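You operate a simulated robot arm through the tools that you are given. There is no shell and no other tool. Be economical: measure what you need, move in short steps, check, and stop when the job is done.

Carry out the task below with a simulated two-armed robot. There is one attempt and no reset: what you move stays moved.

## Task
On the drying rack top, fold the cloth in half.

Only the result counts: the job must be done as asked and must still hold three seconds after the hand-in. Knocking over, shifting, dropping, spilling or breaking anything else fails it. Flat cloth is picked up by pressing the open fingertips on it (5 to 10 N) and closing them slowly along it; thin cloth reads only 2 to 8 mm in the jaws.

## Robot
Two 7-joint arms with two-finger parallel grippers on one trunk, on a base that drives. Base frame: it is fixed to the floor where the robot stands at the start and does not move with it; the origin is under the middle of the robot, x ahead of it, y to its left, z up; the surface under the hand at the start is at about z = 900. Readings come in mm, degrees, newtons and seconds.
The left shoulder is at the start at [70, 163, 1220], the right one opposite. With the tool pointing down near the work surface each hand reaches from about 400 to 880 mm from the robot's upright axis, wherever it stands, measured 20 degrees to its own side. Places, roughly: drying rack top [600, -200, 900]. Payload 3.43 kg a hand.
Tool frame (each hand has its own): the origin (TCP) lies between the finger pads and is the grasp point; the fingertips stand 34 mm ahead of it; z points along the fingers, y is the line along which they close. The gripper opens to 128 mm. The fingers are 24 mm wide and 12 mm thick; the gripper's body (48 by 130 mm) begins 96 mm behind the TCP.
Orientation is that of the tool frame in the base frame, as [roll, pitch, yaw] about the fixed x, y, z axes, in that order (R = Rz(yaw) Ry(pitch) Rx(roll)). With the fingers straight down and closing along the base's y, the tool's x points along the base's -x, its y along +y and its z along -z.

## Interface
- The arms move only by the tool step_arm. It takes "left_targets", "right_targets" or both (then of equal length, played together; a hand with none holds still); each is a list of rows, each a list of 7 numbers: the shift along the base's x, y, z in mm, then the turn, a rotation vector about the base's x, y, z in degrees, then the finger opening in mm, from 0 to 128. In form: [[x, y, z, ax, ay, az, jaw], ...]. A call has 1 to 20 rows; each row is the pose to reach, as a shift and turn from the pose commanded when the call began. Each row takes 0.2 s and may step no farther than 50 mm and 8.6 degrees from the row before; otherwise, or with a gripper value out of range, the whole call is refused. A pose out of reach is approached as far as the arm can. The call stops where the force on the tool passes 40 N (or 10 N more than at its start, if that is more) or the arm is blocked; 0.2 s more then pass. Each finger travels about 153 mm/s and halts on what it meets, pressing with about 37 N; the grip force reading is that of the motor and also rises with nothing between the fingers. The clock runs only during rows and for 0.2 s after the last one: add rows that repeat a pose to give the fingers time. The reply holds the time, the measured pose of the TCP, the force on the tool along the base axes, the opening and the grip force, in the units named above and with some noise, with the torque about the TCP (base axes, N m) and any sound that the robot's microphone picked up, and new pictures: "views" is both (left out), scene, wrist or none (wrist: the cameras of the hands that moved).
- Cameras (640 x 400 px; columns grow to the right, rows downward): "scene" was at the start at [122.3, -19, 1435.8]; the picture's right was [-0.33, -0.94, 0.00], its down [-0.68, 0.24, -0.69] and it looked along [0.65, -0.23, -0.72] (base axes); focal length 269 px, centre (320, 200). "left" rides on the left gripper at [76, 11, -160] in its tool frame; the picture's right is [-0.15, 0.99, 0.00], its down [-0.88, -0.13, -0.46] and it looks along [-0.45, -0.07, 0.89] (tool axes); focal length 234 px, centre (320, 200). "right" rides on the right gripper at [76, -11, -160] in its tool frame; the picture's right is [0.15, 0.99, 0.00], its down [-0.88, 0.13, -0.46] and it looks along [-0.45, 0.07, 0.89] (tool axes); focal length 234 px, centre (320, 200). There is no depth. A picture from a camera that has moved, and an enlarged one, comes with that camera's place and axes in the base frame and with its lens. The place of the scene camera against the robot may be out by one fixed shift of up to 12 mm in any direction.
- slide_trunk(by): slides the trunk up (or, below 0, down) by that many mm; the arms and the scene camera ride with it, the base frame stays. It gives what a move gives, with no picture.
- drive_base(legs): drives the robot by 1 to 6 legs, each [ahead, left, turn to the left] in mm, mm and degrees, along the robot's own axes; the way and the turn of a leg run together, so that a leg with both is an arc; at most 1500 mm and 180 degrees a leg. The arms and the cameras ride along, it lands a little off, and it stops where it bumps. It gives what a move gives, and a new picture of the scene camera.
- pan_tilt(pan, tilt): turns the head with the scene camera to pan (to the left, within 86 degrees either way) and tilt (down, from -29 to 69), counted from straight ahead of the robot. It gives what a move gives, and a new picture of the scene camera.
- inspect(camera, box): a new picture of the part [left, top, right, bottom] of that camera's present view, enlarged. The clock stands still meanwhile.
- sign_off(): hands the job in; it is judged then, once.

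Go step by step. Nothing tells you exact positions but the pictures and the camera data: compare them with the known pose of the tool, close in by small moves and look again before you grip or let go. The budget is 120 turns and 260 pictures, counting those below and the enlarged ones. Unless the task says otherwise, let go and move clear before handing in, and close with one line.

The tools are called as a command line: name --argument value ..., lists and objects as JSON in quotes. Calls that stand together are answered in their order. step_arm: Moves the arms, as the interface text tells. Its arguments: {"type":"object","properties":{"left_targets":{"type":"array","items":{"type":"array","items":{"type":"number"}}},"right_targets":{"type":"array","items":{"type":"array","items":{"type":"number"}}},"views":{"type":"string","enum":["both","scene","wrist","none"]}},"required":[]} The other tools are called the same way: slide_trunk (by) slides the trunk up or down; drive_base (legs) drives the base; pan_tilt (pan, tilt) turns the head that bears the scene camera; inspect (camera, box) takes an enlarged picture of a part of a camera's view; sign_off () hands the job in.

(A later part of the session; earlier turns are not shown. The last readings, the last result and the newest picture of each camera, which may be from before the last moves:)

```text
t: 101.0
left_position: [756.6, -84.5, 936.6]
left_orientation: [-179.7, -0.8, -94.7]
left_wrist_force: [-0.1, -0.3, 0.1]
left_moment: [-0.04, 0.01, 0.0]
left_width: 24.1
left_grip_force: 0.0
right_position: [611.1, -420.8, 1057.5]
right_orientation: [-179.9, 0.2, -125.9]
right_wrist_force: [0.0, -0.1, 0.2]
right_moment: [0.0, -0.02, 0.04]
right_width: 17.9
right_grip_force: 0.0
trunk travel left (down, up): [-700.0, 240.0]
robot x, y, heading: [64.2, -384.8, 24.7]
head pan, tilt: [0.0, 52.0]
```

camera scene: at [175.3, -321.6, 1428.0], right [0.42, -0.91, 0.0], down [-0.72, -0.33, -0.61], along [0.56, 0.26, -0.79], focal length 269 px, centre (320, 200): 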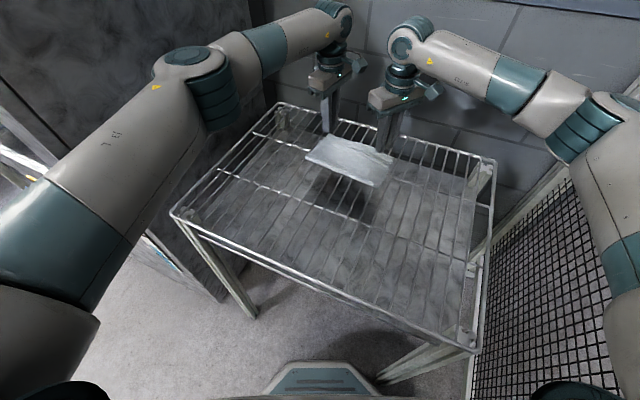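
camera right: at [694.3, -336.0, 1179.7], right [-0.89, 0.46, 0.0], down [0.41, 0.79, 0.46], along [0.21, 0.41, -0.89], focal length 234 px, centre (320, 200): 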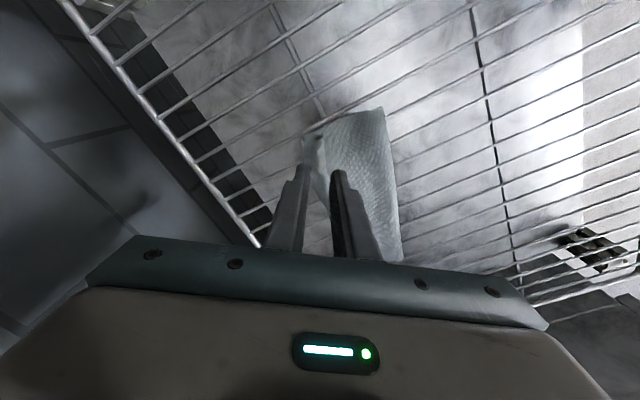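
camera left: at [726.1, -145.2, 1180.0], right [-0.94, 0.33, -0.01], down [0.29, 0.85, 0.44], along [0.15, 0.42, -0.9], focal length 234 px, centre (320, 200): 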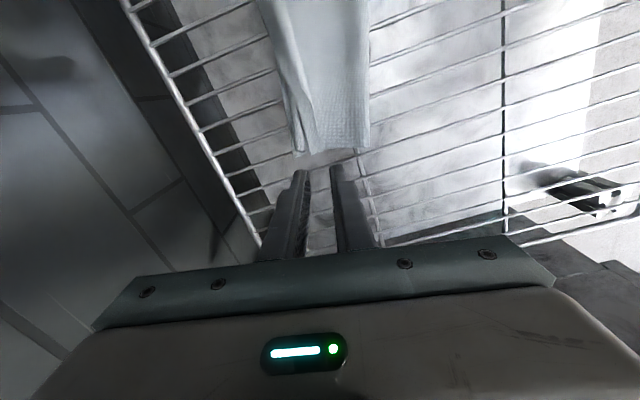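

step_arm --left_targets '[[0, 0, -1, 0, 0, 0, 24], [0, 0, -2, 0, 0, 0, 24]]' --views "none"

```text
t: 101.6
left_position: [757.8, -85.2, 936.9]
left_orientation: [-179.7, -0.9, -94.7]
left_wrist_force: [0.5, 0.8, 5.6]
left_moment: [0.02, 0.06, -0.02]
left_width: 24.0
left_grip_force: 0.0
right_position: [610.4, -421.4, 1058.1]
right_orientation: [180.0, 0.2, -125.7]
right_wrist_force: [0.1, 0.0, -0.1]
right_moment: [0.03, 0.0, -0.01]
right_width: 17.9
right_grip_force: 0.0
trunk travel left (down, up): [-700.0, 240.0]
robot x, y, heading: [66.9, -377.3, 24.8]
head pan, tilt: [0.0, 52.0]
```

step_arm --left_targets '[[-2, 0, -0.5, 0, 0, 0, 28], [-4, 0, -0.5, 0, 0, 0, 32], [-6, 0, -0.5, 0, 0, 0, 36], [-8, 0, -0.5, 0, 0, 0, 40], [-10, 0, -0.5, 0, 0, 0, 44], [-12, 0, -0.5, 0, 0, 0, 48], [-14, 0, -0.5, 0, 0, 0, 52], [-16, 0, -0.5, 0, 0, 0, 56], [-18, 0, -0.5, 0, 0, 0, 60], [-19, 0, -0.5, 0, 0, 0, 62]]' --views "none"

inspect --camera "left" --box '[230, 40, 450, 210]'

inspect --camera "scene" --box '[300, 110, 405, 185]'

```text
t: 103.8
left_position: [737.9, -86.0, 935.9]
left_orientation: [-179.6, -0.9, -94.6]
left_wrist_force: [3.0, 0.2, 17.1]
left_moment: [0.05, 0.47, 0.0]
left_width: 60.3
left_grip_force: 0.0
right_position: [608.6, -421.8, 1059.2]
right_orientation: [180.0, 0.2, -125.8]
right_wrist_force: [-0.8, 0.6, -0.1]
right_moment: [0.0, 0.04, 0.0]
right_width: 18.0
right_grip_force: 0.0
trunk travel left (down, up): [-700.0, 240.0]
robot x, y, heading: [64.5, -384.6, 24.8]
head pan, tilt: [0.0, 52.0]
```

```text
2.35 times, centred on (340, 125) of left
camera zoom: at [719.9, -157.9, 1096.8], right [-0.97, 0.23, -0.01], down [0.2, 0.87, 0.44], along [0.11, 0.43, -0.9], focal length 551 px, centre (273, 376)
```

zoom: 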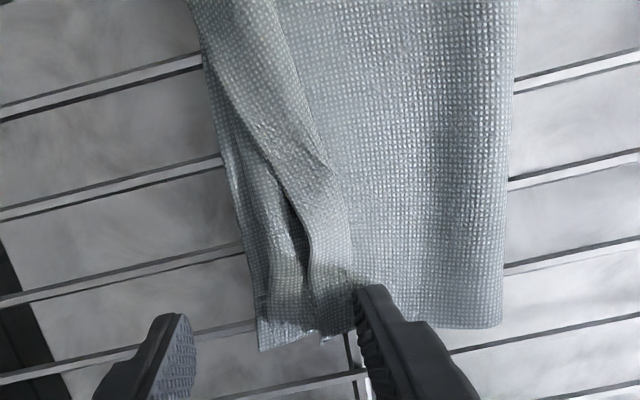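

```text
5.33 times, centred on (352, 148) of scene
camera zoom: at [172.7, -322.6, 1428.3], right [0.42, -0.91, 0.0], down [-0.71, -0.33, -0.62], along [0.56, 0.26, -0.79], focal length 1434 px, centre (147, 480)
```

zoom: 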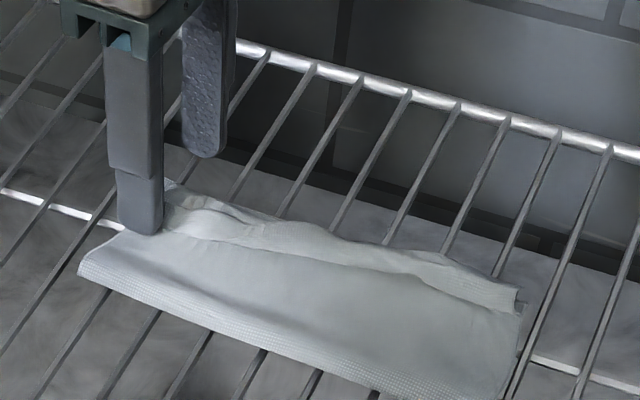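

The pin slipped and the left side just slid along: fold about x 657–645, edges about x 746–742, pleat still there. The better fix is to sweep the pleat outward again, re-grip the freed top edge, and lay it in a proper arc around a fold line near x 628, starting with the left sweep.

step_arm --left_targets '[[0, 0, 15, 0, 0, 0, 60], [-10, 0, 35, 0, 0, 0, 40], [-25, 0, 35, 0, 0, 0, 20], [-40, 0, 35, 0, 0, 0, 0], [-46, 0, 35, 0, 0, 0, 0], [-46, 0, 20, 0, 0, 0, 0], [-46, 0, 7, 0, 0, 0, 0], [-38, 0, 7, 0, 0, 0, 0], [-30, 0, 7, 0, 0, 0, 0], [-22, 0, 7, 0, 0, 0, 0], [-14, 0, 7, 0, 0, 0, 0], [-6, 0, 7, 0, 0, 0, 0], [2, 0, 7, 0, 0, 0, 0], [10, 0, 7, 0, 0, 0, 0], [18, 0, 7, 0, 0, 0, 0], [26, 0, 7, 0, 0, 0, 0], [34, 0, 7, 0, 0, 0, 0], [34, 0, 25, 0, 0, 0, 0]]' --views "none"

inspect --camera "scene" --box '[300, 110, 405, 185]'

```text
t: 107.6
left_position: [772.0, -85.4, 959.5]
left_orientation: [-179.7, -0.9, -94.7]
left_wrist_force: [-0.3, -0.5, -0.2]
left_moment: [0.0, -0.04, -0.06]
left_width: 0.0
left_grip_force: 32.7
right_position: [609.6, -421.5, 1058.9]
right_orientation: [-180.0, 0.2, -125.8]
right_wrist_force: [0.3, 0.4, -0.5]
right_moment: [0.06, -0.05, 0.03]
right_width: 18.3
right_grip_force: 0.0
trunk travel left (down, up): [-700.0, 240.0]
robot x, y, heading: [60.1, -381.9, 24.9]
head pan, tilt: [0.0, 52.0]
```

```text
5.33 times, centred on (352, 148) of scene
camera zoom: at [173.7, -321.4, 1428.1], right [0.42, -0.91, 0.0], down [-0.71, -0.33, -0.62], along [0.56, 0.26, -0.79], focal length 1434 px, centre (147, 480)
```

zoom: 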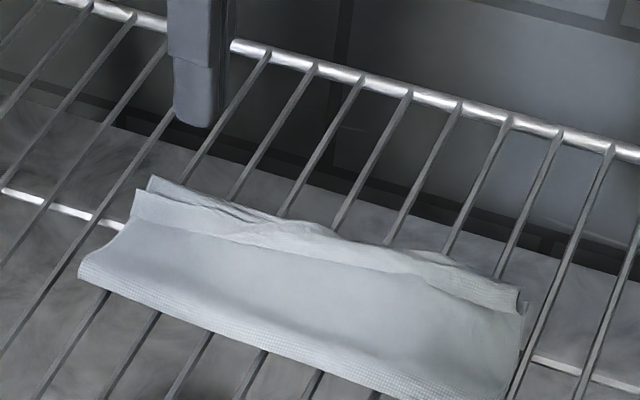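

The finger passed over the flattened pleat, so I'll repeat the sweep a few millimetres lower.

step_arm --left_targets '[[-20, 0, 10, 0, 0, 0, 0], [-50, 0, 10, 0, 0, 0, 0], [-82, 0, 5, 0, 0, 0, 0], [-82, 0, -10, 0, 0, 0, 0], [-82, 0, -21, 0, 0, 0, 0], [-74, 0, -21.5, 0, 0, 0, 0], [-66, 0, -21.5, 0, 0, 0, 0], [-58, 0, -21.5, 0, 0, 0, 0], [-50, 0, -21.5, 0, 0, 0, 0], [-42, 0, -21.5, 0, 0, 0, 0], [-34, 0, -21, 0, 0, 0, 0], [-26, 0, -20, 0, 0, 0, 0], [-18, 0, -19, 0, 0, 0, 0], [-10, 0, -18, 0, 0, 0, 0], [-2, 0, -18, 0, 0, 0, 0], [6, 0, -18, 0, 0, 0, 0]]' --views "none"

inspect --camera "scene" --box '[300, 110, 405, 185]'

inspect --camera "left" --box '[230, 0, 470, 200]'

```text
t: 111.0
left_position: [779.1, -86.9, 940.4]
left_orientation: [-179.7, -0.9, -94.8]
left_wrist_force: [-0.1, 0.4, 0.4]
left_moment: [0.0, 0.0, -0.03]
left_width: 0.1
left_grip_force: 33.2
right_position: [611.2, -421.1, 1056.1]
right_orientation: [179.8, 0.2, -125.7]
right_wrist_force: [0.8, 0.0, -1.4]
right_moment: [0.0, 0.01, 0.0]
right_width: 18.0
right_grip_force: 0.1
trunk travel left (down, up): [-700.0, 240.0]
robot x, y, heading: [62.7, -383.4, 24.9]
head pan, tilt: [0.0, 52.0]
```

```text
5.33 times, centred on (352, 148) of scene
camera zoom: at [174.8, -322.2, 1428.0], right [0.42, -0.91, 0.0], down [-0.72, -0.33, -0.62], along [0.56, 0.26, -0.79], focal length 1434 px, centre (147, 480)
```

zoom: 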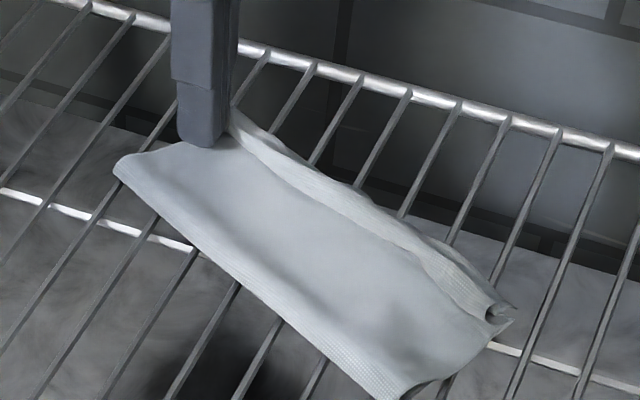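

```text
2.00 times, centred on (350, 100) of left
camera zoom: at [761.8, -157.6, 1102.2], right [-0.97, 0.23, -0.01], down [0.2, 0.87, 0.44], along [0.11, 0.43, -0.9], focal length 468 px, centre (260, 400)
```

zoom: 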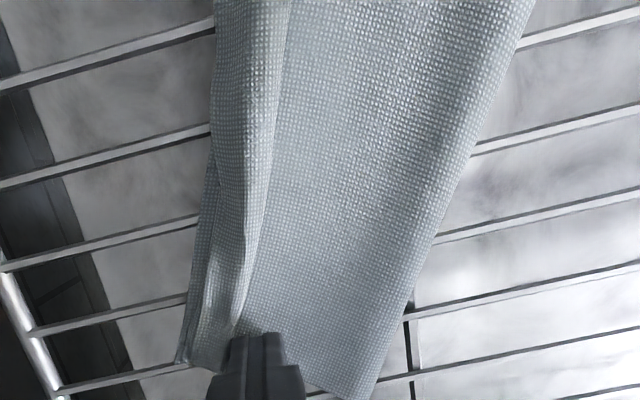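

The cloth turned a little and the pleat stayed. The pleat itself is a ready-made ridge of the top layer only, so I'll grip it at both ends, lift the top layer, and lay it down again properly, looking from above first.

step_arm --left_targets '[[0, 0, 15, 0, 0, 0, 0], [-10, 5, 50, 0, 0, 0, 10], [-25, 15, 80, 0, 0, 0, 22], [-40, 25, 110, 0, 0, 0, 22]]' --right_targets '[[10, 0, 0, 0, 0, 0, 22], [25, 5, 0, 0, 0, 0, 22], [40, 15, 0, 0, 0, 0, 22], [60, 30, 0, 0, 0, 0, 22]]'

inspect --camera "scene" --box '[300, 110, 405, 190]'

```text
t: 112.0
left_position: [738.1, -60.2, 1052.2]
left_orientation: [-179.8, -0.8, -94.7]
left_wrist_force: [0.3, -0.2, 0.5]
left_moment: [0.03, 0.0, -0.02]
left_width: 21.9
left_grip_force: 0.2
right_position: [672.3, -389.1, 1057.6]
right_orientation: [-180.0, 0.2, -125.8]
right_wrist_force: [0.2, -0.6, -0.2]
right_moment: [-0.02, 0.05, 0.04]
right_width: 21.9
right_grip_force: 0.0
trunk travel left (down, up): [-700.0, 240.0]
robot x, y, heading: [66.7, -378.0, 24.8]
head pan, tilt: [0.0, 52.0]
camera scene: at [174.1, -320.4, 1427.9], right [0.42, -0.91, 0.0], down [-0.71, -0.33, -0.62], along [0.56, 0.26, -0.79], focal length 269 px, centre (320, 200)
camera right: at [635.0, -458.3, 1218.1], right [-0.89, 0.46, 0.0], down [0.41, 0.79, 0.46], along [0.21, 0.41, -0.89], focal length 234 px, centre (320, 200)
camera left: at [721.4, -131.7, 1212.9], right [-0.97, 0.23, -0.01], down [0.2, 0.87, 0.44], along [0.11, 0.43, -0.9], focal length 234 px, centre (320, 200)
```

scene: 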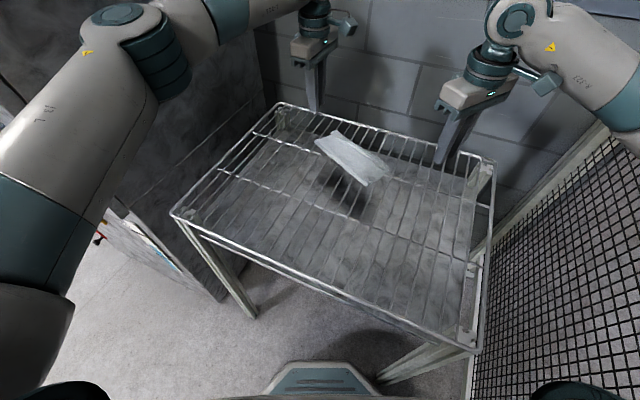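
right: 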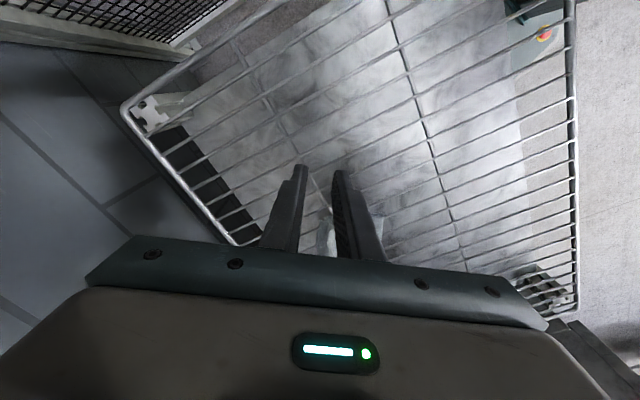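
left: 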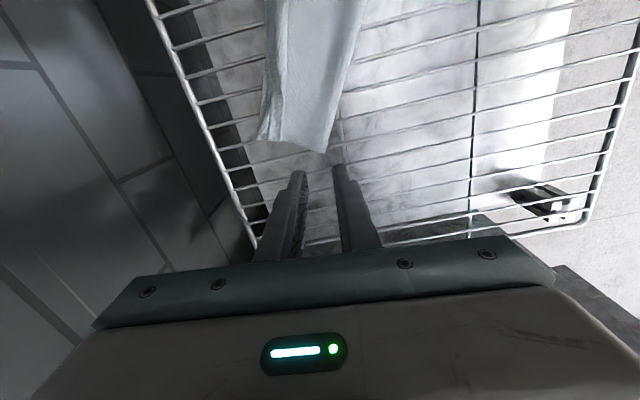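

```text
5.00 times, centred on (352, 150) of scene
camera zoom: at [174.1, -320.4, 1427.9], right [0.42, -0.91, 0.0], down [-0.71, -0.33, -0.62], along [0.56, 0.26, -0.79], focal length 1345 px, centre (158, 450)
```

zoom: 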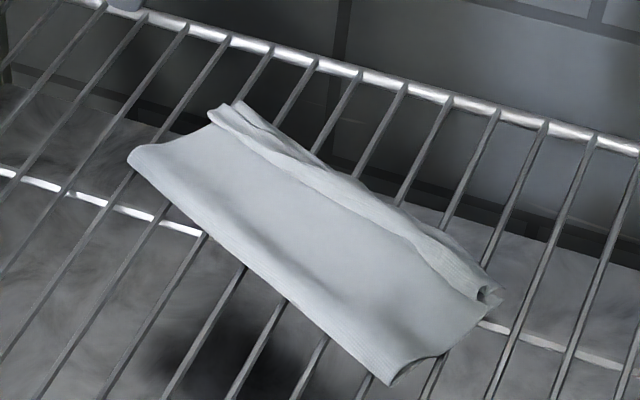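

The cloth has swung about 22° with its left side outward. Pressing and dragging moved the whole cloth cleanly before, so I'll use that to pull the left side back straight.

step_arm --left_targets '[[10, -8, -25, 0, 0, 0, 5], [20, -16, -55, 0, 0, 0, 0], [24, -20, -80, 0, 0, 0, 0], [24, -24, -104, 0, 0, 0, 0], [24, -26, -112, 0, 0, 0, 0], [24, -26, -114.5, 0, 0, 0, 0]]' --views "none"

```text
t: 113.4
left_position: [762.8, -86.1, 938.1]
left_orientation: [-179.7, -0.9, -94.7]
left_wrist_force: [-0.5, 0.8, 0.4]
left_moment: [-0.02, -0.04, 0.03]
left_width: 0.0
left_grip_force: 32.8
right_position: [671.8, -392.0, 1058.5]
right_orientation: [180.0, 0.2, -125.8]
right_wrist_force: [-0.7, 0.7, -0.9]
right_moment: [0.01, 0.06, 0.01]
right_width: 22.1
right_grip_force: 0.0
trunk travel left (down, up): [-700.0, 240.0]
robot x, y, heading: [65.0, -380.5, 24.8]
head pan, tilt: [0.0, 52.0]
```

step_arm --left_targets '[[0, 0, -1.5, 0, 0, 0, 0], [0, 0, -2.5, 0, 0, 0, 0], [-6, 0, -2.5, 0, 0, 0, 0], [-12, 0, -2.5, 0, 0, 0, 0], [-18, 0, -2.5, 0, 0, 0, 0], [-24, 0, -2.5, 0, 0, 0, 0], [-30, 0, -2.5, 0, 0, 0, 0], [-36, 0, -2.5, 0, 0, 0, 0], [-42, 0, -2.5, 0, 0, 0, 0], [-48, 0, -2.5, 0, 0, 0, 0], [-54, 0, -2.5, 0, 0, 0, 0], [-60, 0, -2.5, 0, 0, 0, 0], [-66, 0, -2.5, 0, 0, 0, 0], [-72, 0, -2.5, 0, 0, 0, 0]]' --views "none"

inspect --camera "scene" --box '[300, 110, 405, 190]'

```text
t: 116.4
left_position: [688.4, -86.6, 935.9]
left_orientation: [-179.6, -0.8, -94.8]
left_wrist_force: [3.2, 0.7, 18.3]
left_moment: [0.21, -0.08, -0.03]
left_width: 0.0
left_grip_force: 33.2
right_position: [669.9, -391.4, 1060.1]
right_orientation: [179.9, 0.2, -125.8]
right_wrist_force: [-0.1, 0.0, -0.2]
right_moment: [0.03, 0.01, 0.02]
right_width: 21.9
right_grip_force: 0.0
trunk travel left (down, up): [-700.0, 240.0]
robot x, y, heading: [65.5, -386.8, 24.9]
head pan, tilt: [0.0, 52.0]
```

```text
5.00 times, centred on (352, 150) of scene
camera zoom: at [172.6, -322.4, 1428.3], right [0.42, -0.91, 0.0], down [-0.71, -0.33, -0.62], along [0.56, 0.26, -0.79], focal length 1345 px, centre (158, 450)
```

zoom: 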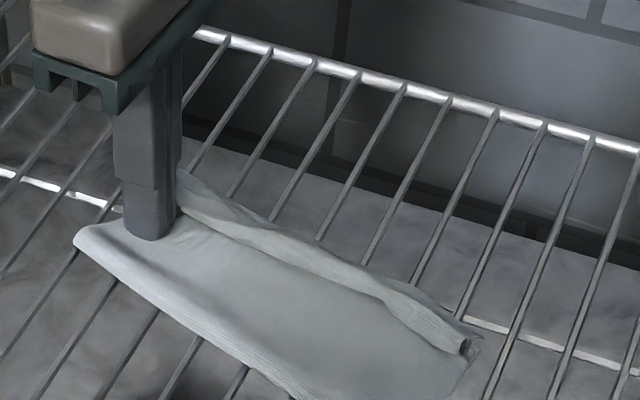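

It dragged back nicely and now lies closer, where both hands reach well. I'll lift the left hand and bring both over the pleat ends for a close look.

step_arm --left_targets '[[0, 0, 15, 0, 0, 0, 0], [10, 0, 40, 0, 0, 0, 15], [22, -5, 40, 0, 0, 0, 30], [34, -14, 34, 0, 0, -8, 34]]' --right_targets '[[5, 30, -15, 0, 0, 3, 34], [9, 65, -30, 0, 0, 6, 34], [13, 100, -50, 0, 0, 9, 34], [15, 125, -85, 0, 0, 12, 34]]'

inspect --camera "scene" --box '[300, 110, 405, 190]'

```text
t: 117.4
left_position: [724.6, -100.7, 966.9]
left_orientation: [-179.8, -0.9, -102.6]
left_wrist_force: [0.2, -0.4, 0.8]
left_moment: [0.0, -0.01, 0.01]
left_width: 34.1
left_grip_force: 0.0
right_position: [688.6, -265.5, 972.4]
right_orientation: [179.9, 0.1, -113.8]
right_wrist_force: [-0.2, 0.5, 0.3]
right_moment: [0.01, 0.0, 0.01]
right_width: 34.4
right_grip_force: 0.1
trunk travel left (down, up): [-700.0, 240.0]
robot x, y, heading: [64.0, -380.2, 25.1]
head pan, tilt: [0.0, 52.0]
camera scene: at [175.9, -321.5, 1427.9], right [0.42, -0.91, 0.0], down [-0.72, -0.33, -0.61], along [0.56, 0.26, -0.79], focal length 269 px, centre (320, 200)
camera right: at [667.2, -340.6, 1132.1], right [-0.96, 0.26, 0.0], down [0.23, 0.86, 0.46], along [0.12, 0.44, -0.89], focal length 234 px, centre (320, 200)
camera left: at [697.9, -170.0, 1128.0], right [-0.93, 0.36, -0.01], down [0.32, 0.84, 0.44], along [0.16, 0.41, -0.9], focal length 234 px, centre (320, 200)
```

scene: 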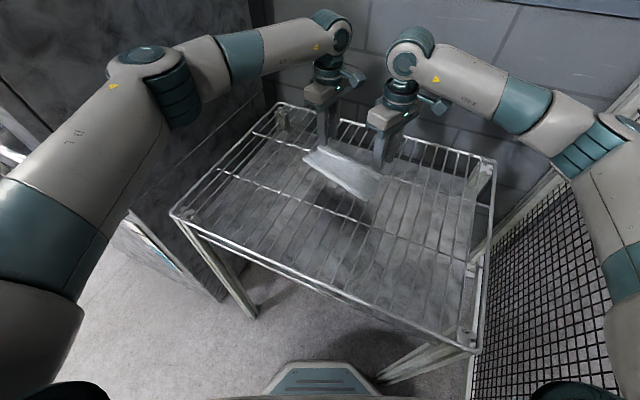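
right: 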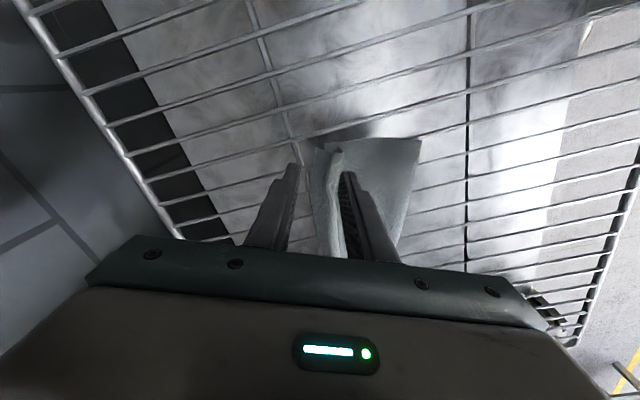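
left: 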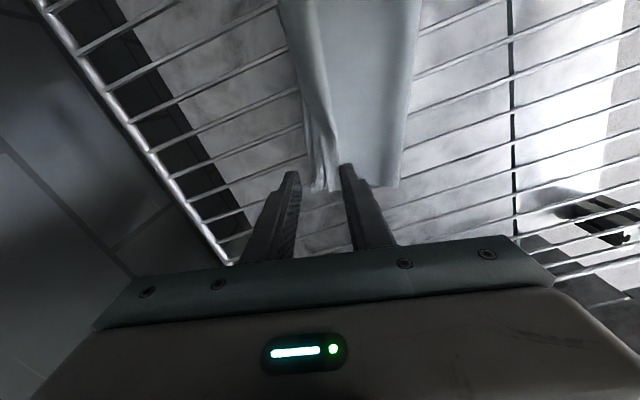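

```text
5.00 times, centred on (352, 150) of scene
camera zoom: at [175.9, -321.5, 1427.9], right [0.42, -0.91, 0.0], down [-0.72, -0.33, -0.61], along [0.56, 0.26, -0.79], focal length 1345 px, centre (158, 450)
```

zoom: 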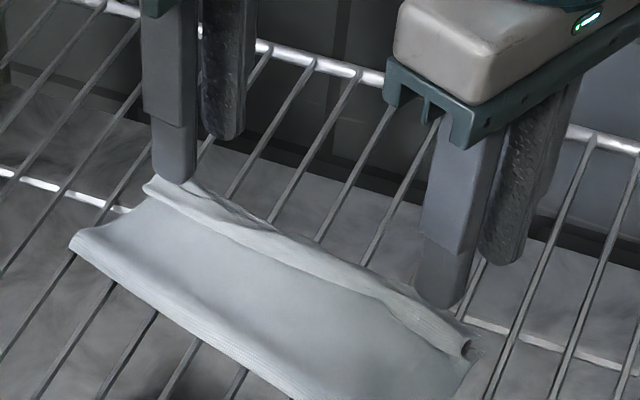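

inspect --camera "left" --box '[230, 60, 430, 220]'

inspect --camera "right" --box '[240, 110, 440, 260]'

```text
2.50 times, centred on (330, 140) of left
camera zoom: at [697.9, -170.0, 1128.0], right [-0.93, 0.36, -0.01], down [0.32, 0.84, 0.44], along [0.16, 0.41, -0.9], focal length 585 px, centre (295, 350)
```

zoom: 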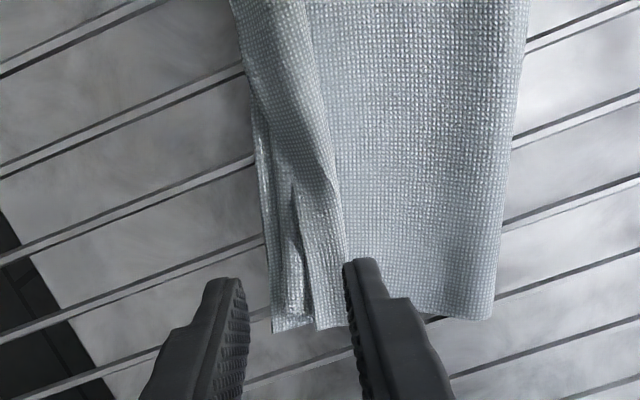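

```text
2.67 times, centred on (340, 185) of right
camera zoom: at [667.2, -340.6, 1132.1], right [-0.96, 0.26, 0.0], down [0.23, 0.86, 0.46], along [0.12, 0.44, -0.89], focal length 624 px, centre (267, 240)
```

zoom: 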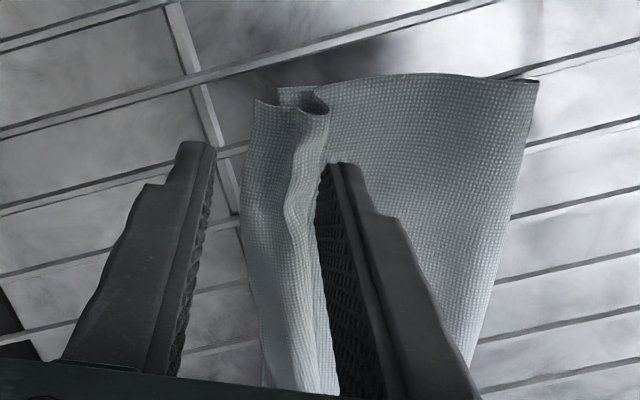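

The fingers straddle the pleat at both ends. I'll fine-tune the positions and lower to just above contact.

step_arm --left_targets '[[-2, 5, -10, 0, 0, 0, 32], [-5, 10, -18, 0, 0, 0, 32], [-5, 10, -26, 0, 0, 0, 32]]' --right_targets '[[-5, 2, -12, 0, 0, 0, 32], [-11, 3, -22, 0, 0, 0, 32], [-11, 3, -31, 0, 0, 0, 32]]' --views "none"

inspect --camera "left" --box '[230, 60, 430, 220]'

inspect --camera "right" --box '[240, 90, 440, 250]'

```text
t: 118.2
left_position: [719.2, -88.5, 942.3]
left_orientation: [-179.7, -0.8, -102.6]
left_wrist_force: [0.7, 0.0, -0.5]
left_moment: [-0.02, 0.0, -0.03]
left_width: 32.1
left_grip_force: 0.1
right_position: [675.7, -263.6, 942.0]
right_orientation: [179.9, 0.1, -113.7]
right_wrist_force: [-0.1, 0.1, 0.2]
right_moment: [-0.01, 0.03, 0.0]
right_width: 31.8
right_grip_force: 0.1
trunk travel left (down, up): [-700.0, 240.0]
robot x, y, heading: [63.9, -379.5, 25.0]
head pan, tilt: [0.0, 52.0]
```

```text
2.50 times, centred on (330, 140) of left
camera zoom: at [692.5, -158.8, 1102.6], right [-0.93, 0.36, -0.01], down [0.32, 0.84, 0.44], along [0.17, 0.41, -0.9], focal length 585 px, centre (295, 350)
```

zoom: 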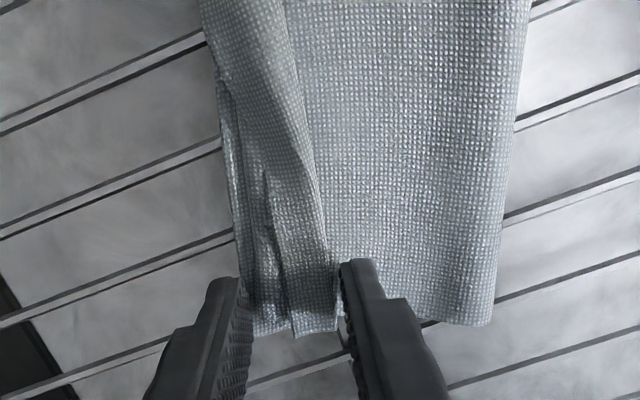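

```text
2.50 times, centred on (340, 170) of right
camera zoom: at [655.4, -338.2, 1101.0], right [-0.96, 0.26, 0.0], down [0.24, 0.86, 0.46], along [0.12, 0.44, -0.89], focal length 585 px, centre (270, 275)
```

zoom: 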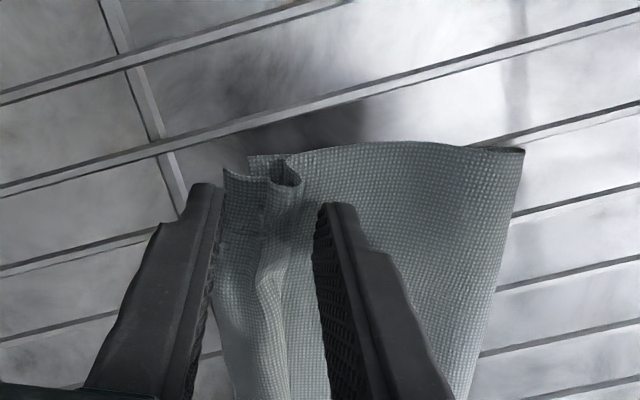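

Positions look right. I'll go a bit lower without pressing, so only the pleat gets gathered, and close slowly.

step_arm --left_targets '[[0, 0, -3, 0, 0, 0, 32], [0, 0, -5, 0, 0, 0, 28], [0, 0, -5, 0, 0, 0, 25], [0, 0, -5, 0, 0, 0, 22], [0, 0, -5, 0, 0, 0, 19], [0, 0, -5, 0, 0, 0, 16], [0, 0, -5, 0, 0, 0, 13], [0, 0, -5, 0, 0, 0, 10], [0, 0, -5, 0, 0, 0, 7], [0, 0, -5, 0, 0, 0, 4], [0, 0, -5, 0, 0, 0, 0], [0, 0, -5, 0, 0, 0, 0], [0, 0, 3, 0, 0, 0, 0]]' --right_targets '[[0, 0, -2, 0, 0, 0, 32], [0, 0, -3.5, 0, 0, 0, 28], [0, 0, -3.5, 0, 0, 0, 25], [0, 0, -3.5, 0, 0, 0, 22], [0, 0, -3.5, 0, 0, 0, 19], [0, 0, -3.5, 0, 0, 0, 16], [0, 0, -3.5, 0, 0, 0, 13], [0, 0, -3.5, 0, 0, 0, 10], [0, 0, -3.5, 0, 0, 0, 7], [0, 0, -3.5, 0, 0, 0, 4], [0, 0, -3.5, 0, 0, 0, 0], [0, 0, -3.5, 0, 0, 0, 0], [0, 0, 4, 0, 0, 0, 0]]' --views "none"

inspect --camera "left" --box '[230, 60, 430, 220]'

inspect --camera "right" --box '[240, 90, 440, 250]'

```text
t: 121.0
left_position: [720.2, -89.3, 945.8]
left_orientation: [-179.7, -1.0, -102.7]
left_wrist_force: [-0.3, -0.4, -0.7]
left_moment: [0.0, 0.01, -0.01]
left_width: 2.4
left_grip_force: 37.4
right_position: [676.5, -264.0, 945.9]
right_orientation: [180.0, 0.2, -113.8]
right_wrist_force: [-0.3, -0.6, 0.5]
right_moment: [-0.01, 0.04, -0.01]
right_width: 1.9
right_grip_force: 36.7
trunk travel left (down, up): [-700.0, 240.0]
robot x, y, heading: [62.0, -381.8, 25.1]
head pan, tilt: [0.0, 52.0]
```

```text
2.50 times, centred on (330, 140) of left
camera zoom: at [691.7, -159.3, 1106.9], right [-0.93, 0.36, -0.01], down [0.32, 0.84, 0.44], along [0.17, 0.41, -0.9], focal length 585 px, centre (295, 350)
```

zoom: 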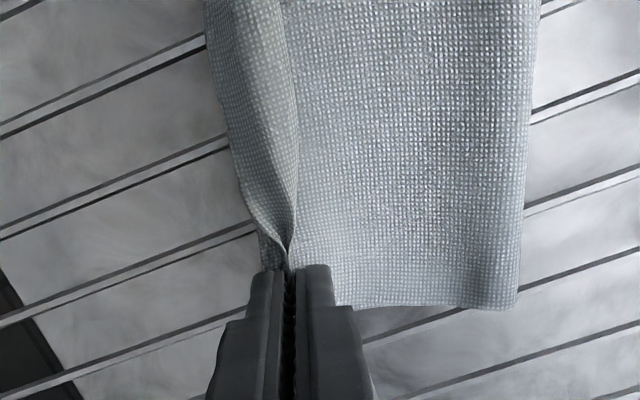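

```text
2.50 times, centred on (340, 170) of right
camera zoom: at [655.1, -338.0, 1105.8], right [-0.96, 0.26, 0.0], down [0.24, 0.86, 0.46], along [0.12, 0.44, -0.89], focal length 585 px, centre (270, 275)
```

zoom: 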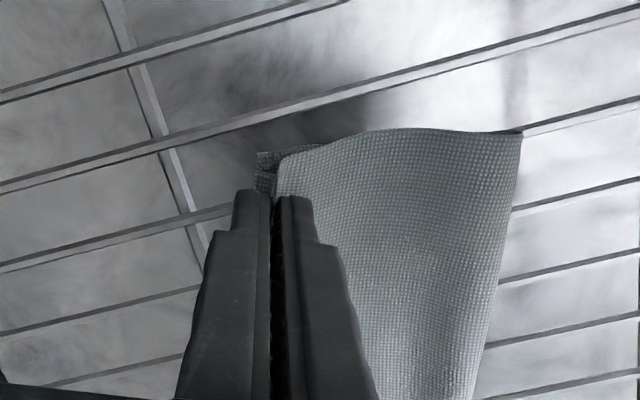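

Both hands hold something (2.4 and 1.9 mm). I'll lift 45 mm while moving slightly toward the fold and check that the bottom layer stays down.

step_arm --left_targets '[[-2, 0, 10, 0, 0, 0, 0], [-5, 0, 22, 0, 0, 0, 0], [-9, 0, 34, 0, 0, 0, 0], [-14, 0, 46, 0, 0, 0, 0]]' --right_targets '[[-2, 0, 10, 0, 0, 0, 0], [-5, 0, 22, 0, 0, 0, 0], [-9, 0, 34, 0, 0, 0, 0], [-14, 0, 46, 0, 0, 0, 0]]' --views "wrist"

inspect --camera "scene" --box '[300, 110, 405, 190]'

inspect --camera "right" --box '[270, 80, 430, 200]'

inspect --camera "left" --box '[240, 50, 420, 185]'

```text
t: 122.0
left_position: [704.4, -91.0, 992.1]
left_orientation: [-179.5, -0.9, -102.7]
left_wrist_force: [-0.6, -0.2, 0.1]
left_moment: [0.03, -0.02, -0.02]
left_width: 2.3
left_grip_force: 36.7
right_position: [661.6, -262.7, 993.7]
right_orientation: [180.0, 0.2, -113.7]
right_wrist_force: [-0.1, -0.4, -0.3]
right_moment: [-0.01, -0.03, 0.01]
right_width: 2.1
right_grip_force: 36.9
trunk travel left (down, up): [-700.0, 240.0]
robot x, y, heading: [66.4, -381.1, 25.0]
head pan, tilt: [0.0, 52.0]
camera right: at [640.2, -337.8, 1152.7], right [-0.96, 0.26, 0.0], down [0.23, 0.86, 0.46], along [0.12, 0.44, -0.89], focal length 234 px, centre (320, 200)
camera left: at [677.3, -159.4, 1152.9], right [-0.93, 0.36, -0.01], down [0.32, 0.84, 0.44], along [0.17, 0.41, -0.9], focal length 234 px, centre (320, 200)
```

right: 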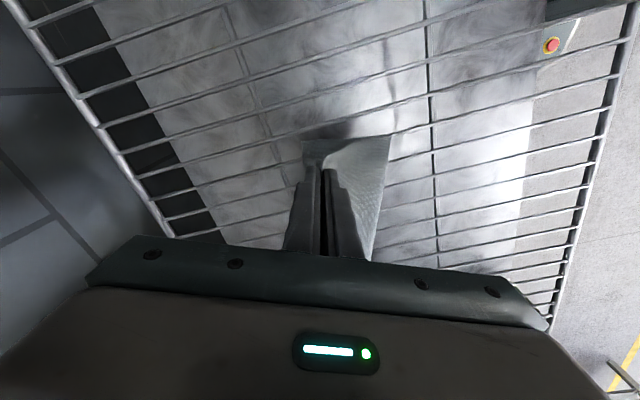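
left: 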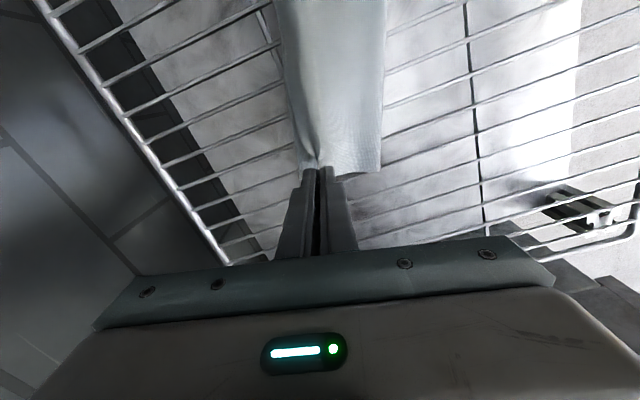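

```text
5.00 times, centred on (352, 150) of scene
camera zoom: at [173.6, -321.5, 1428.0], right [0.42, -0.91, 0.0], down [-0.71, -0.33, -0.62], along [0.56, 0.26, -0.79], focal length 1345 px, centre (158, 450)
```

zoom: 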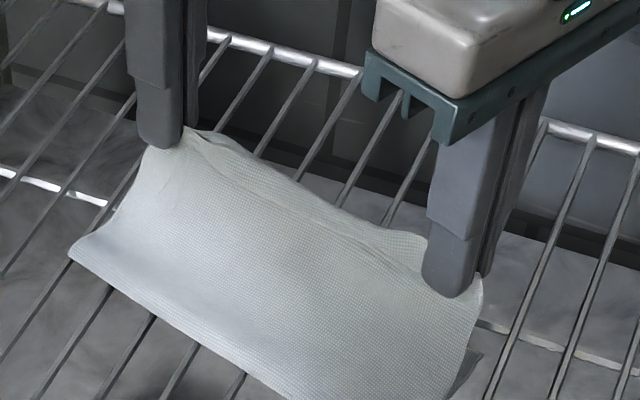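

```text
3.33 times, centred on (350, 140) of right
camera zoom: at [640.2, -337.8, 1152.7], right [-0.96, 0.26, 0.0], down [0.23, 0.86, 0.46], along [0.12, 0.44, -0.89], focal length 781 px, centre (220, 400)
```

zoom: 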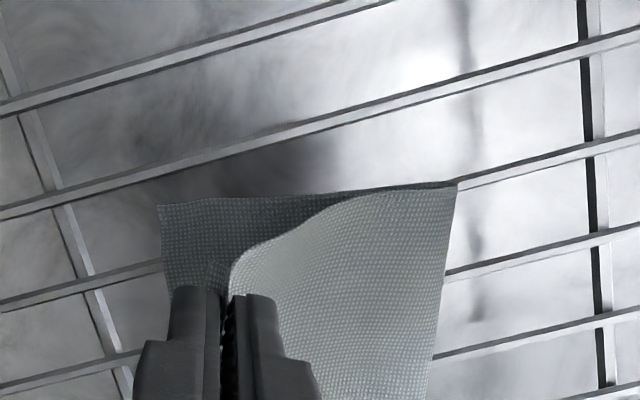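

```text
2.96 times, centred on (330, 118) of left
camera zoom: at [677.3, -159.4, 1152.9], right [-0.93, 0.36, -0.01], down [0.32, 0.84, 0.44], along [0.17, 0.41, -0.9], focal length 694 px, centre (290, 444)
```

zoom: 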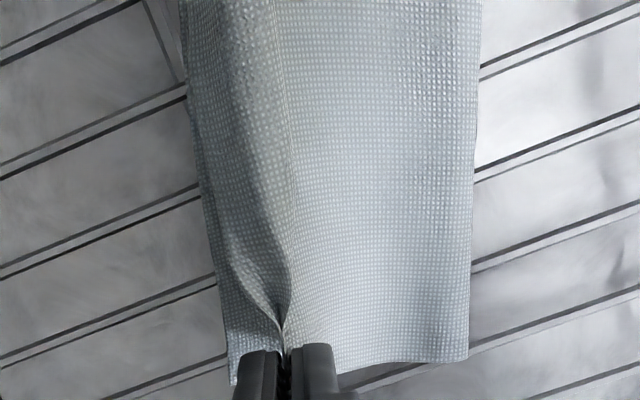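

Only the top layer is lifted; the bottom lies flat with its far edge from [734, -78] to [674, -287]. The right fold line is therefore about 118 mm in from it, so I'll swing the held edge back above that line to draw the slack out.

step_arm --left_targets '[[-15, 4, 8, 0, 0, 0, 0], [-30, 8, 14, 0, 0, 0, 0], [-45, 13, 18, 0, 0, 0, 0], [-60, 17, 20, 0, 0, 0, 0], [-75, 21, 20, 0, 0, 0, 0], [-89, 25, 18, 0, 0, 0, 0], [-89, 25, 18, 0, 0, 0, 0]]' --right_targets '[[-16, 4, 8, 0, 0, 0, 0], [-32, 9, 14, 0, 0, 0, 0], [-48, 14, 18, 0, 0, 0, 0], [-64, 18, 20, 0, 0, 0, 0], [-80, 23, 20, 0, 0, 0, 0], [-96, 27, 18, 0, 0, 0, 0], [-96, 27, 18, 0, 0, 0, 0]]' --views "wrist"

inspect --camera "scene" --box '[280, 110, 420, 210]'

```text
t: 123.6
left_position: [617.4, -66.8, 1008.7]
left_orientation: [-179.7, -0.9, -102.7]
left_wrist_force: [-0.2, -0.1, -0.7]
left_moment: [0.0, 0.01, -0.03]
left_width: 2.3
left_grip_force: 36.9
right_position: [568.3, -237.4, 1011.7]
right_orientation: [179.9, 0.1, -113.8]
right_wrist_force: [0.9, -1.0, 0.2]
right_moment: [-0.01, 0.01, -0.01]
right_width: 1.9
right_grip_force: 36.7
trunk travel left (down, up): [-700.0, 240.0]
robot x, y, heading: [66.6, -382.5, 24.9]
head pan, tilt: [0.0, 52.0]
camera right: at [546.2, -312.2, 1170.0], right [-0.96, 0.26, 0.0], down [0.24, 0.86, 0.46], along [0.12, 0.44, -0.89], focal length 234 px, centre (320, 200)
camera left: at [590.1, -135.9, 1169.6], right [-0.93, 0.36, -0.01], down [0.32, 0.84, 0.44], along [0.16, 0.41, -0.9], focal length 234 px, centre (320, 200)
```

right: 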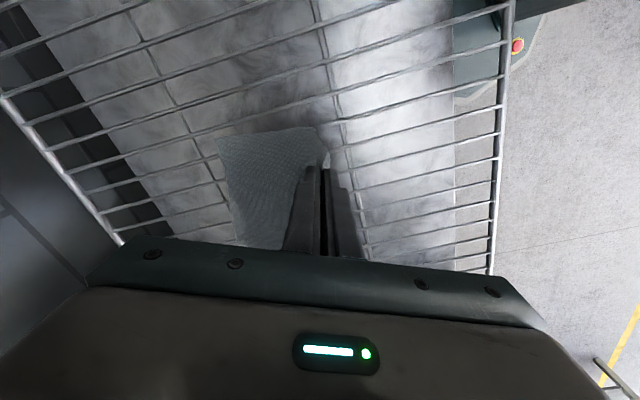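
left: 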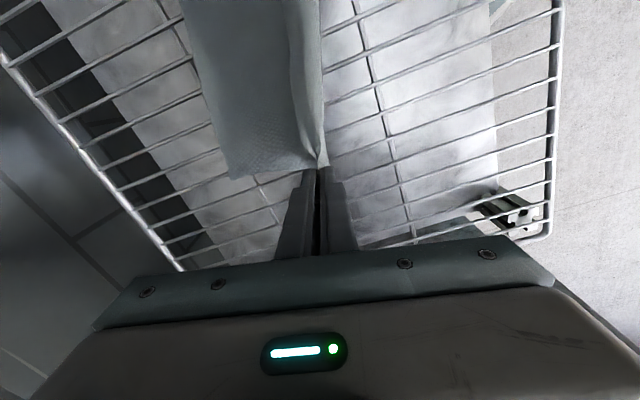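

```text
4.00 times, centred on (350, 160) of scene
camera zoom: at [174.9, -322.1, 1428.0], right [0.42, -0.91, 0.0], down [-0.72, -0.33, -0.62], along [0.56, 0.26, -0.79], focal length 1076 px, centre (200, 360)
```

zoom: 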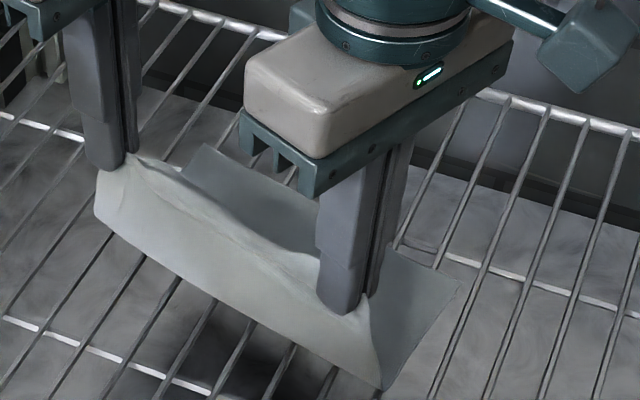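

That gave a clean L-shape: the bottom lies flat for about 110 mm and the rest stands up. I'll fold the standing part over in an arc, tilting the hands so the free edge leads outward.

step_arm --left_targets '[[8.3, -2.4, -4.2, -1.7, -5.8, 0, 0], [16.1, -4.6, -7.9, -3.3, -11.5, 0, 0], [23.5, -6.8, -14, -5, -17.3, 0, 0], [30, -8.6, -22.3, -6.6, -23.1, 0, 0], [35.2, -10.1, -32.6, -8.3, -28.8, 0, 0]]' --right_targets '[[8.3, -2.4, -4.2, -1.7, -5.8, 0, 0], [16.1, -4.6, -7.9, -3.3, -11.5, 0, 0], [23.5, -6.8, -14, -5, -17.3, 0, 0], [30, -8.6, -22.3, -6.6, -23.1, 0, 0], [35.2, -10.1, -32.6, -8.3, -28.8, 0, 0]]' --views "wrist"

inspect --camera "scene" --box '[280, 110, 420, 210]'

```text
t: 124.8
left_position: [651.1, -74.9, 976.2]
left_orientation: [-149.6, -2.5, -103.6]
left_wrist_force: [0.6, 0.3, -0.3]
left_moment: [0.02, 0.0, -0.01]
left_width: 2.3
left_grip_force: 37.2
right_position: [602.1, -245.6, 979.0]
right_orientation: [-150.1, 4.0, -112.7]
right_wrist_force: [0.7, 0.3, 0.7]
right_moment: [0.01, 0.02, -0.01]
right_width: 1.9
right_grip_force: 36.5
trunk travel left (down, up): [-700.0, 240.0]
robot x, y, heading: [61.5, -382.3, 24.9]
head pan, tilt: [0.0, 52.0]
camera right: at [503.4, -297.6, 1116.7], right [-0.84, 0.23, -0.5], down [0.02, 0.92, 0.39], along [0.55, 0.32, -0.77], focal length 234 px, centre (320, 200)
camera left: at [547.1, -120.8, 1112.4], right [-0.8, 0.32, -0.51], down [0.1, 0.9, 0.42], along [0.59, 0.29, -0.75], focal length 234 px, centre (320, 200)
```

right: 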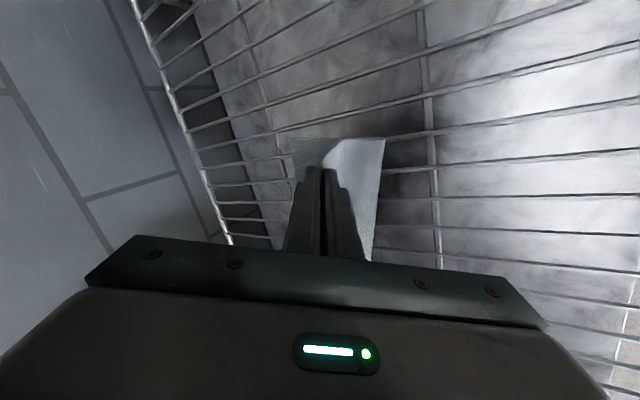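
left: 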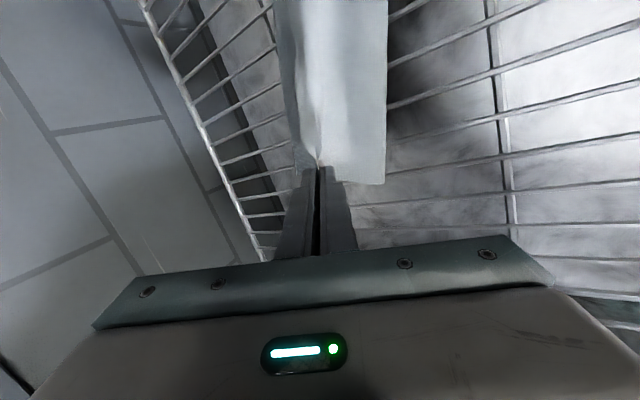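

```text
4.00 times, centred on (350, 160) of scene
camera zoom: at [174.0, -320.1, 1428.1], right [0.42, -0.91, 0.0], down [-0.71, -0.33, -0.62], along [0.56, 0.26, -0.79], focal length 1076 px, centre (200, 360)
```

zoom: 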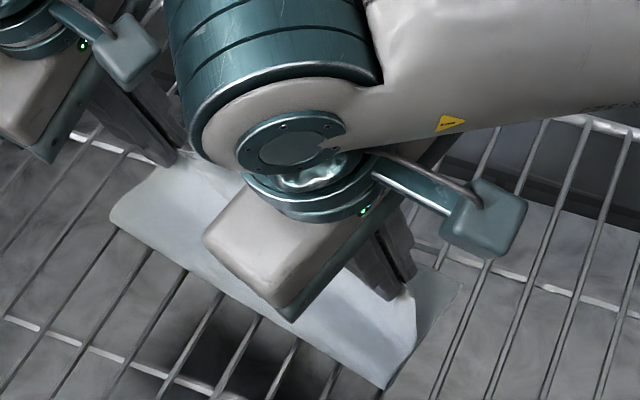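

Going well. I'll continue down to about 15 mm above the bottom layer.

step_arm --left_targets '[[2, -0.6, -6, -0.8, -2.9, 0, 0], [3.8, -1.1, -12, -1.7, -5.8, 0, 0], [5.5, -1.6, -18, -2.4, -8.5, 0, 0], [7, -2, -24.4, -2.8, -9.6, 0, 0], [8.5, -2.4, -29, -2.8, -9.6, 0, 0], [9.6, -2.8, -33, -2.8, -9.6, 0, 0]]' --right_targets '[[2, -0.6, -6, -0.8, -2.9, 0, 0], [3.8, -1.1, -12, -1.7, -5.8, 0, 0], [5.5, -1.6, -18, -2.4, -8.5, 0, 0], [7, -2, -24.4, -2.8, -9.6, 0, 0], [8.5, -2.4, -29, -2.8, -9.6, 0, 0], [9.6, -2.8, -34, -2.8, -9.6, 0, 0]]' --views "none"

inspect --camera "right" --box '[240, 90, 460, 260]'

inspect --camera "left" --box '[230, 0, 470, 200]'

inspect --camera "scene" --box '[280, 110, 420, 210]'

```text
t: 126.2
left_position: [661.1, -77.6, 945.2]
left_orientation: [-139.7, -2.9, -104.1]
left_wrist_force: [0.3, 0.1, 0.3]
left_moment: [0.02, 0.06, 0.01]
left_width: 2.6
left_grip_force: 36.7
right_position: [611.2, -247.9, 943.8]
right_orientation: [-140.3, 5.0, -111.9]
right_wrist_force: [-0.5, -0.4, 0.1]
right_moment: [-0.02, 0.0, -0.02]
right_width: 2.0
right_grip_force: 36.6
trunk travel left (down, up): [-700.0, 240.0]
robot x, y, heading: [64.1, -380.5, 24.9]
head pan, tilt: [0.0, 52.0]
```

```text
2.35 times, centred on (350, 175) of right
camera zoom: at [491.4, -294.7, 1065.9], right [-0.74, 0.2, -0.64], down [-0.04, 0.94, 0.34], along [0.67, 0.28, -0.69], focal length 551 px, centre (249, 259)
```

zoom: 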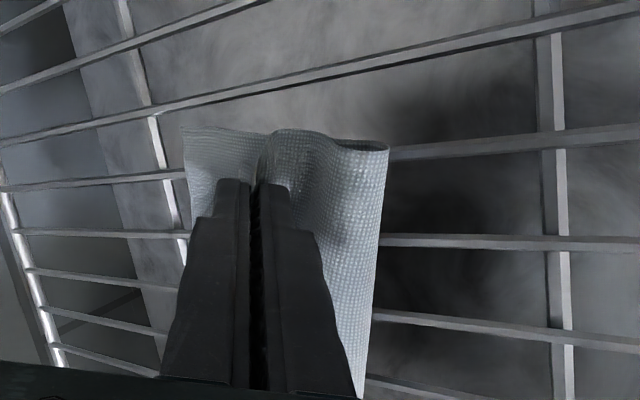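

```text
2.00 times, centred on (350, 100) of left
camera zoom: at [537.0, -118.4, 1063.1], right [-0.7, 0.29, -0.65], down [0.03, 0.92, 0.39], along [0.71, 0.25, -0.66], focal length 468 px, centre (260, 400)
```

zoom: 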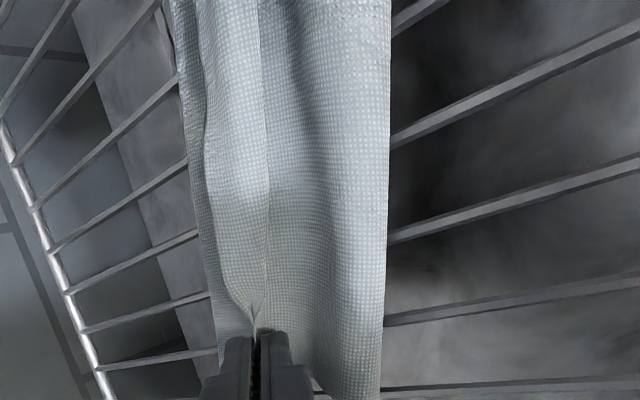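

```text
4.00 times, centred on (350, 160) of scene
camera zoom: at [174.4, -321.2, 1428.0], right [0.42, -0.91, 0.0], down [-0.71, -0.33, -0.62], along [0.56, 0.26, -0.79], focal length 1076 px, centre (200, 360)
```

zoom: 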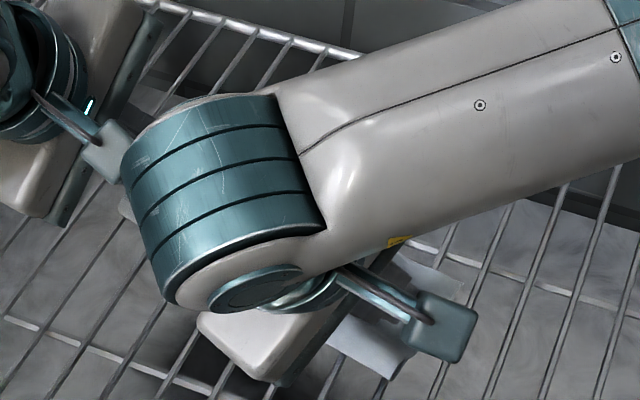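

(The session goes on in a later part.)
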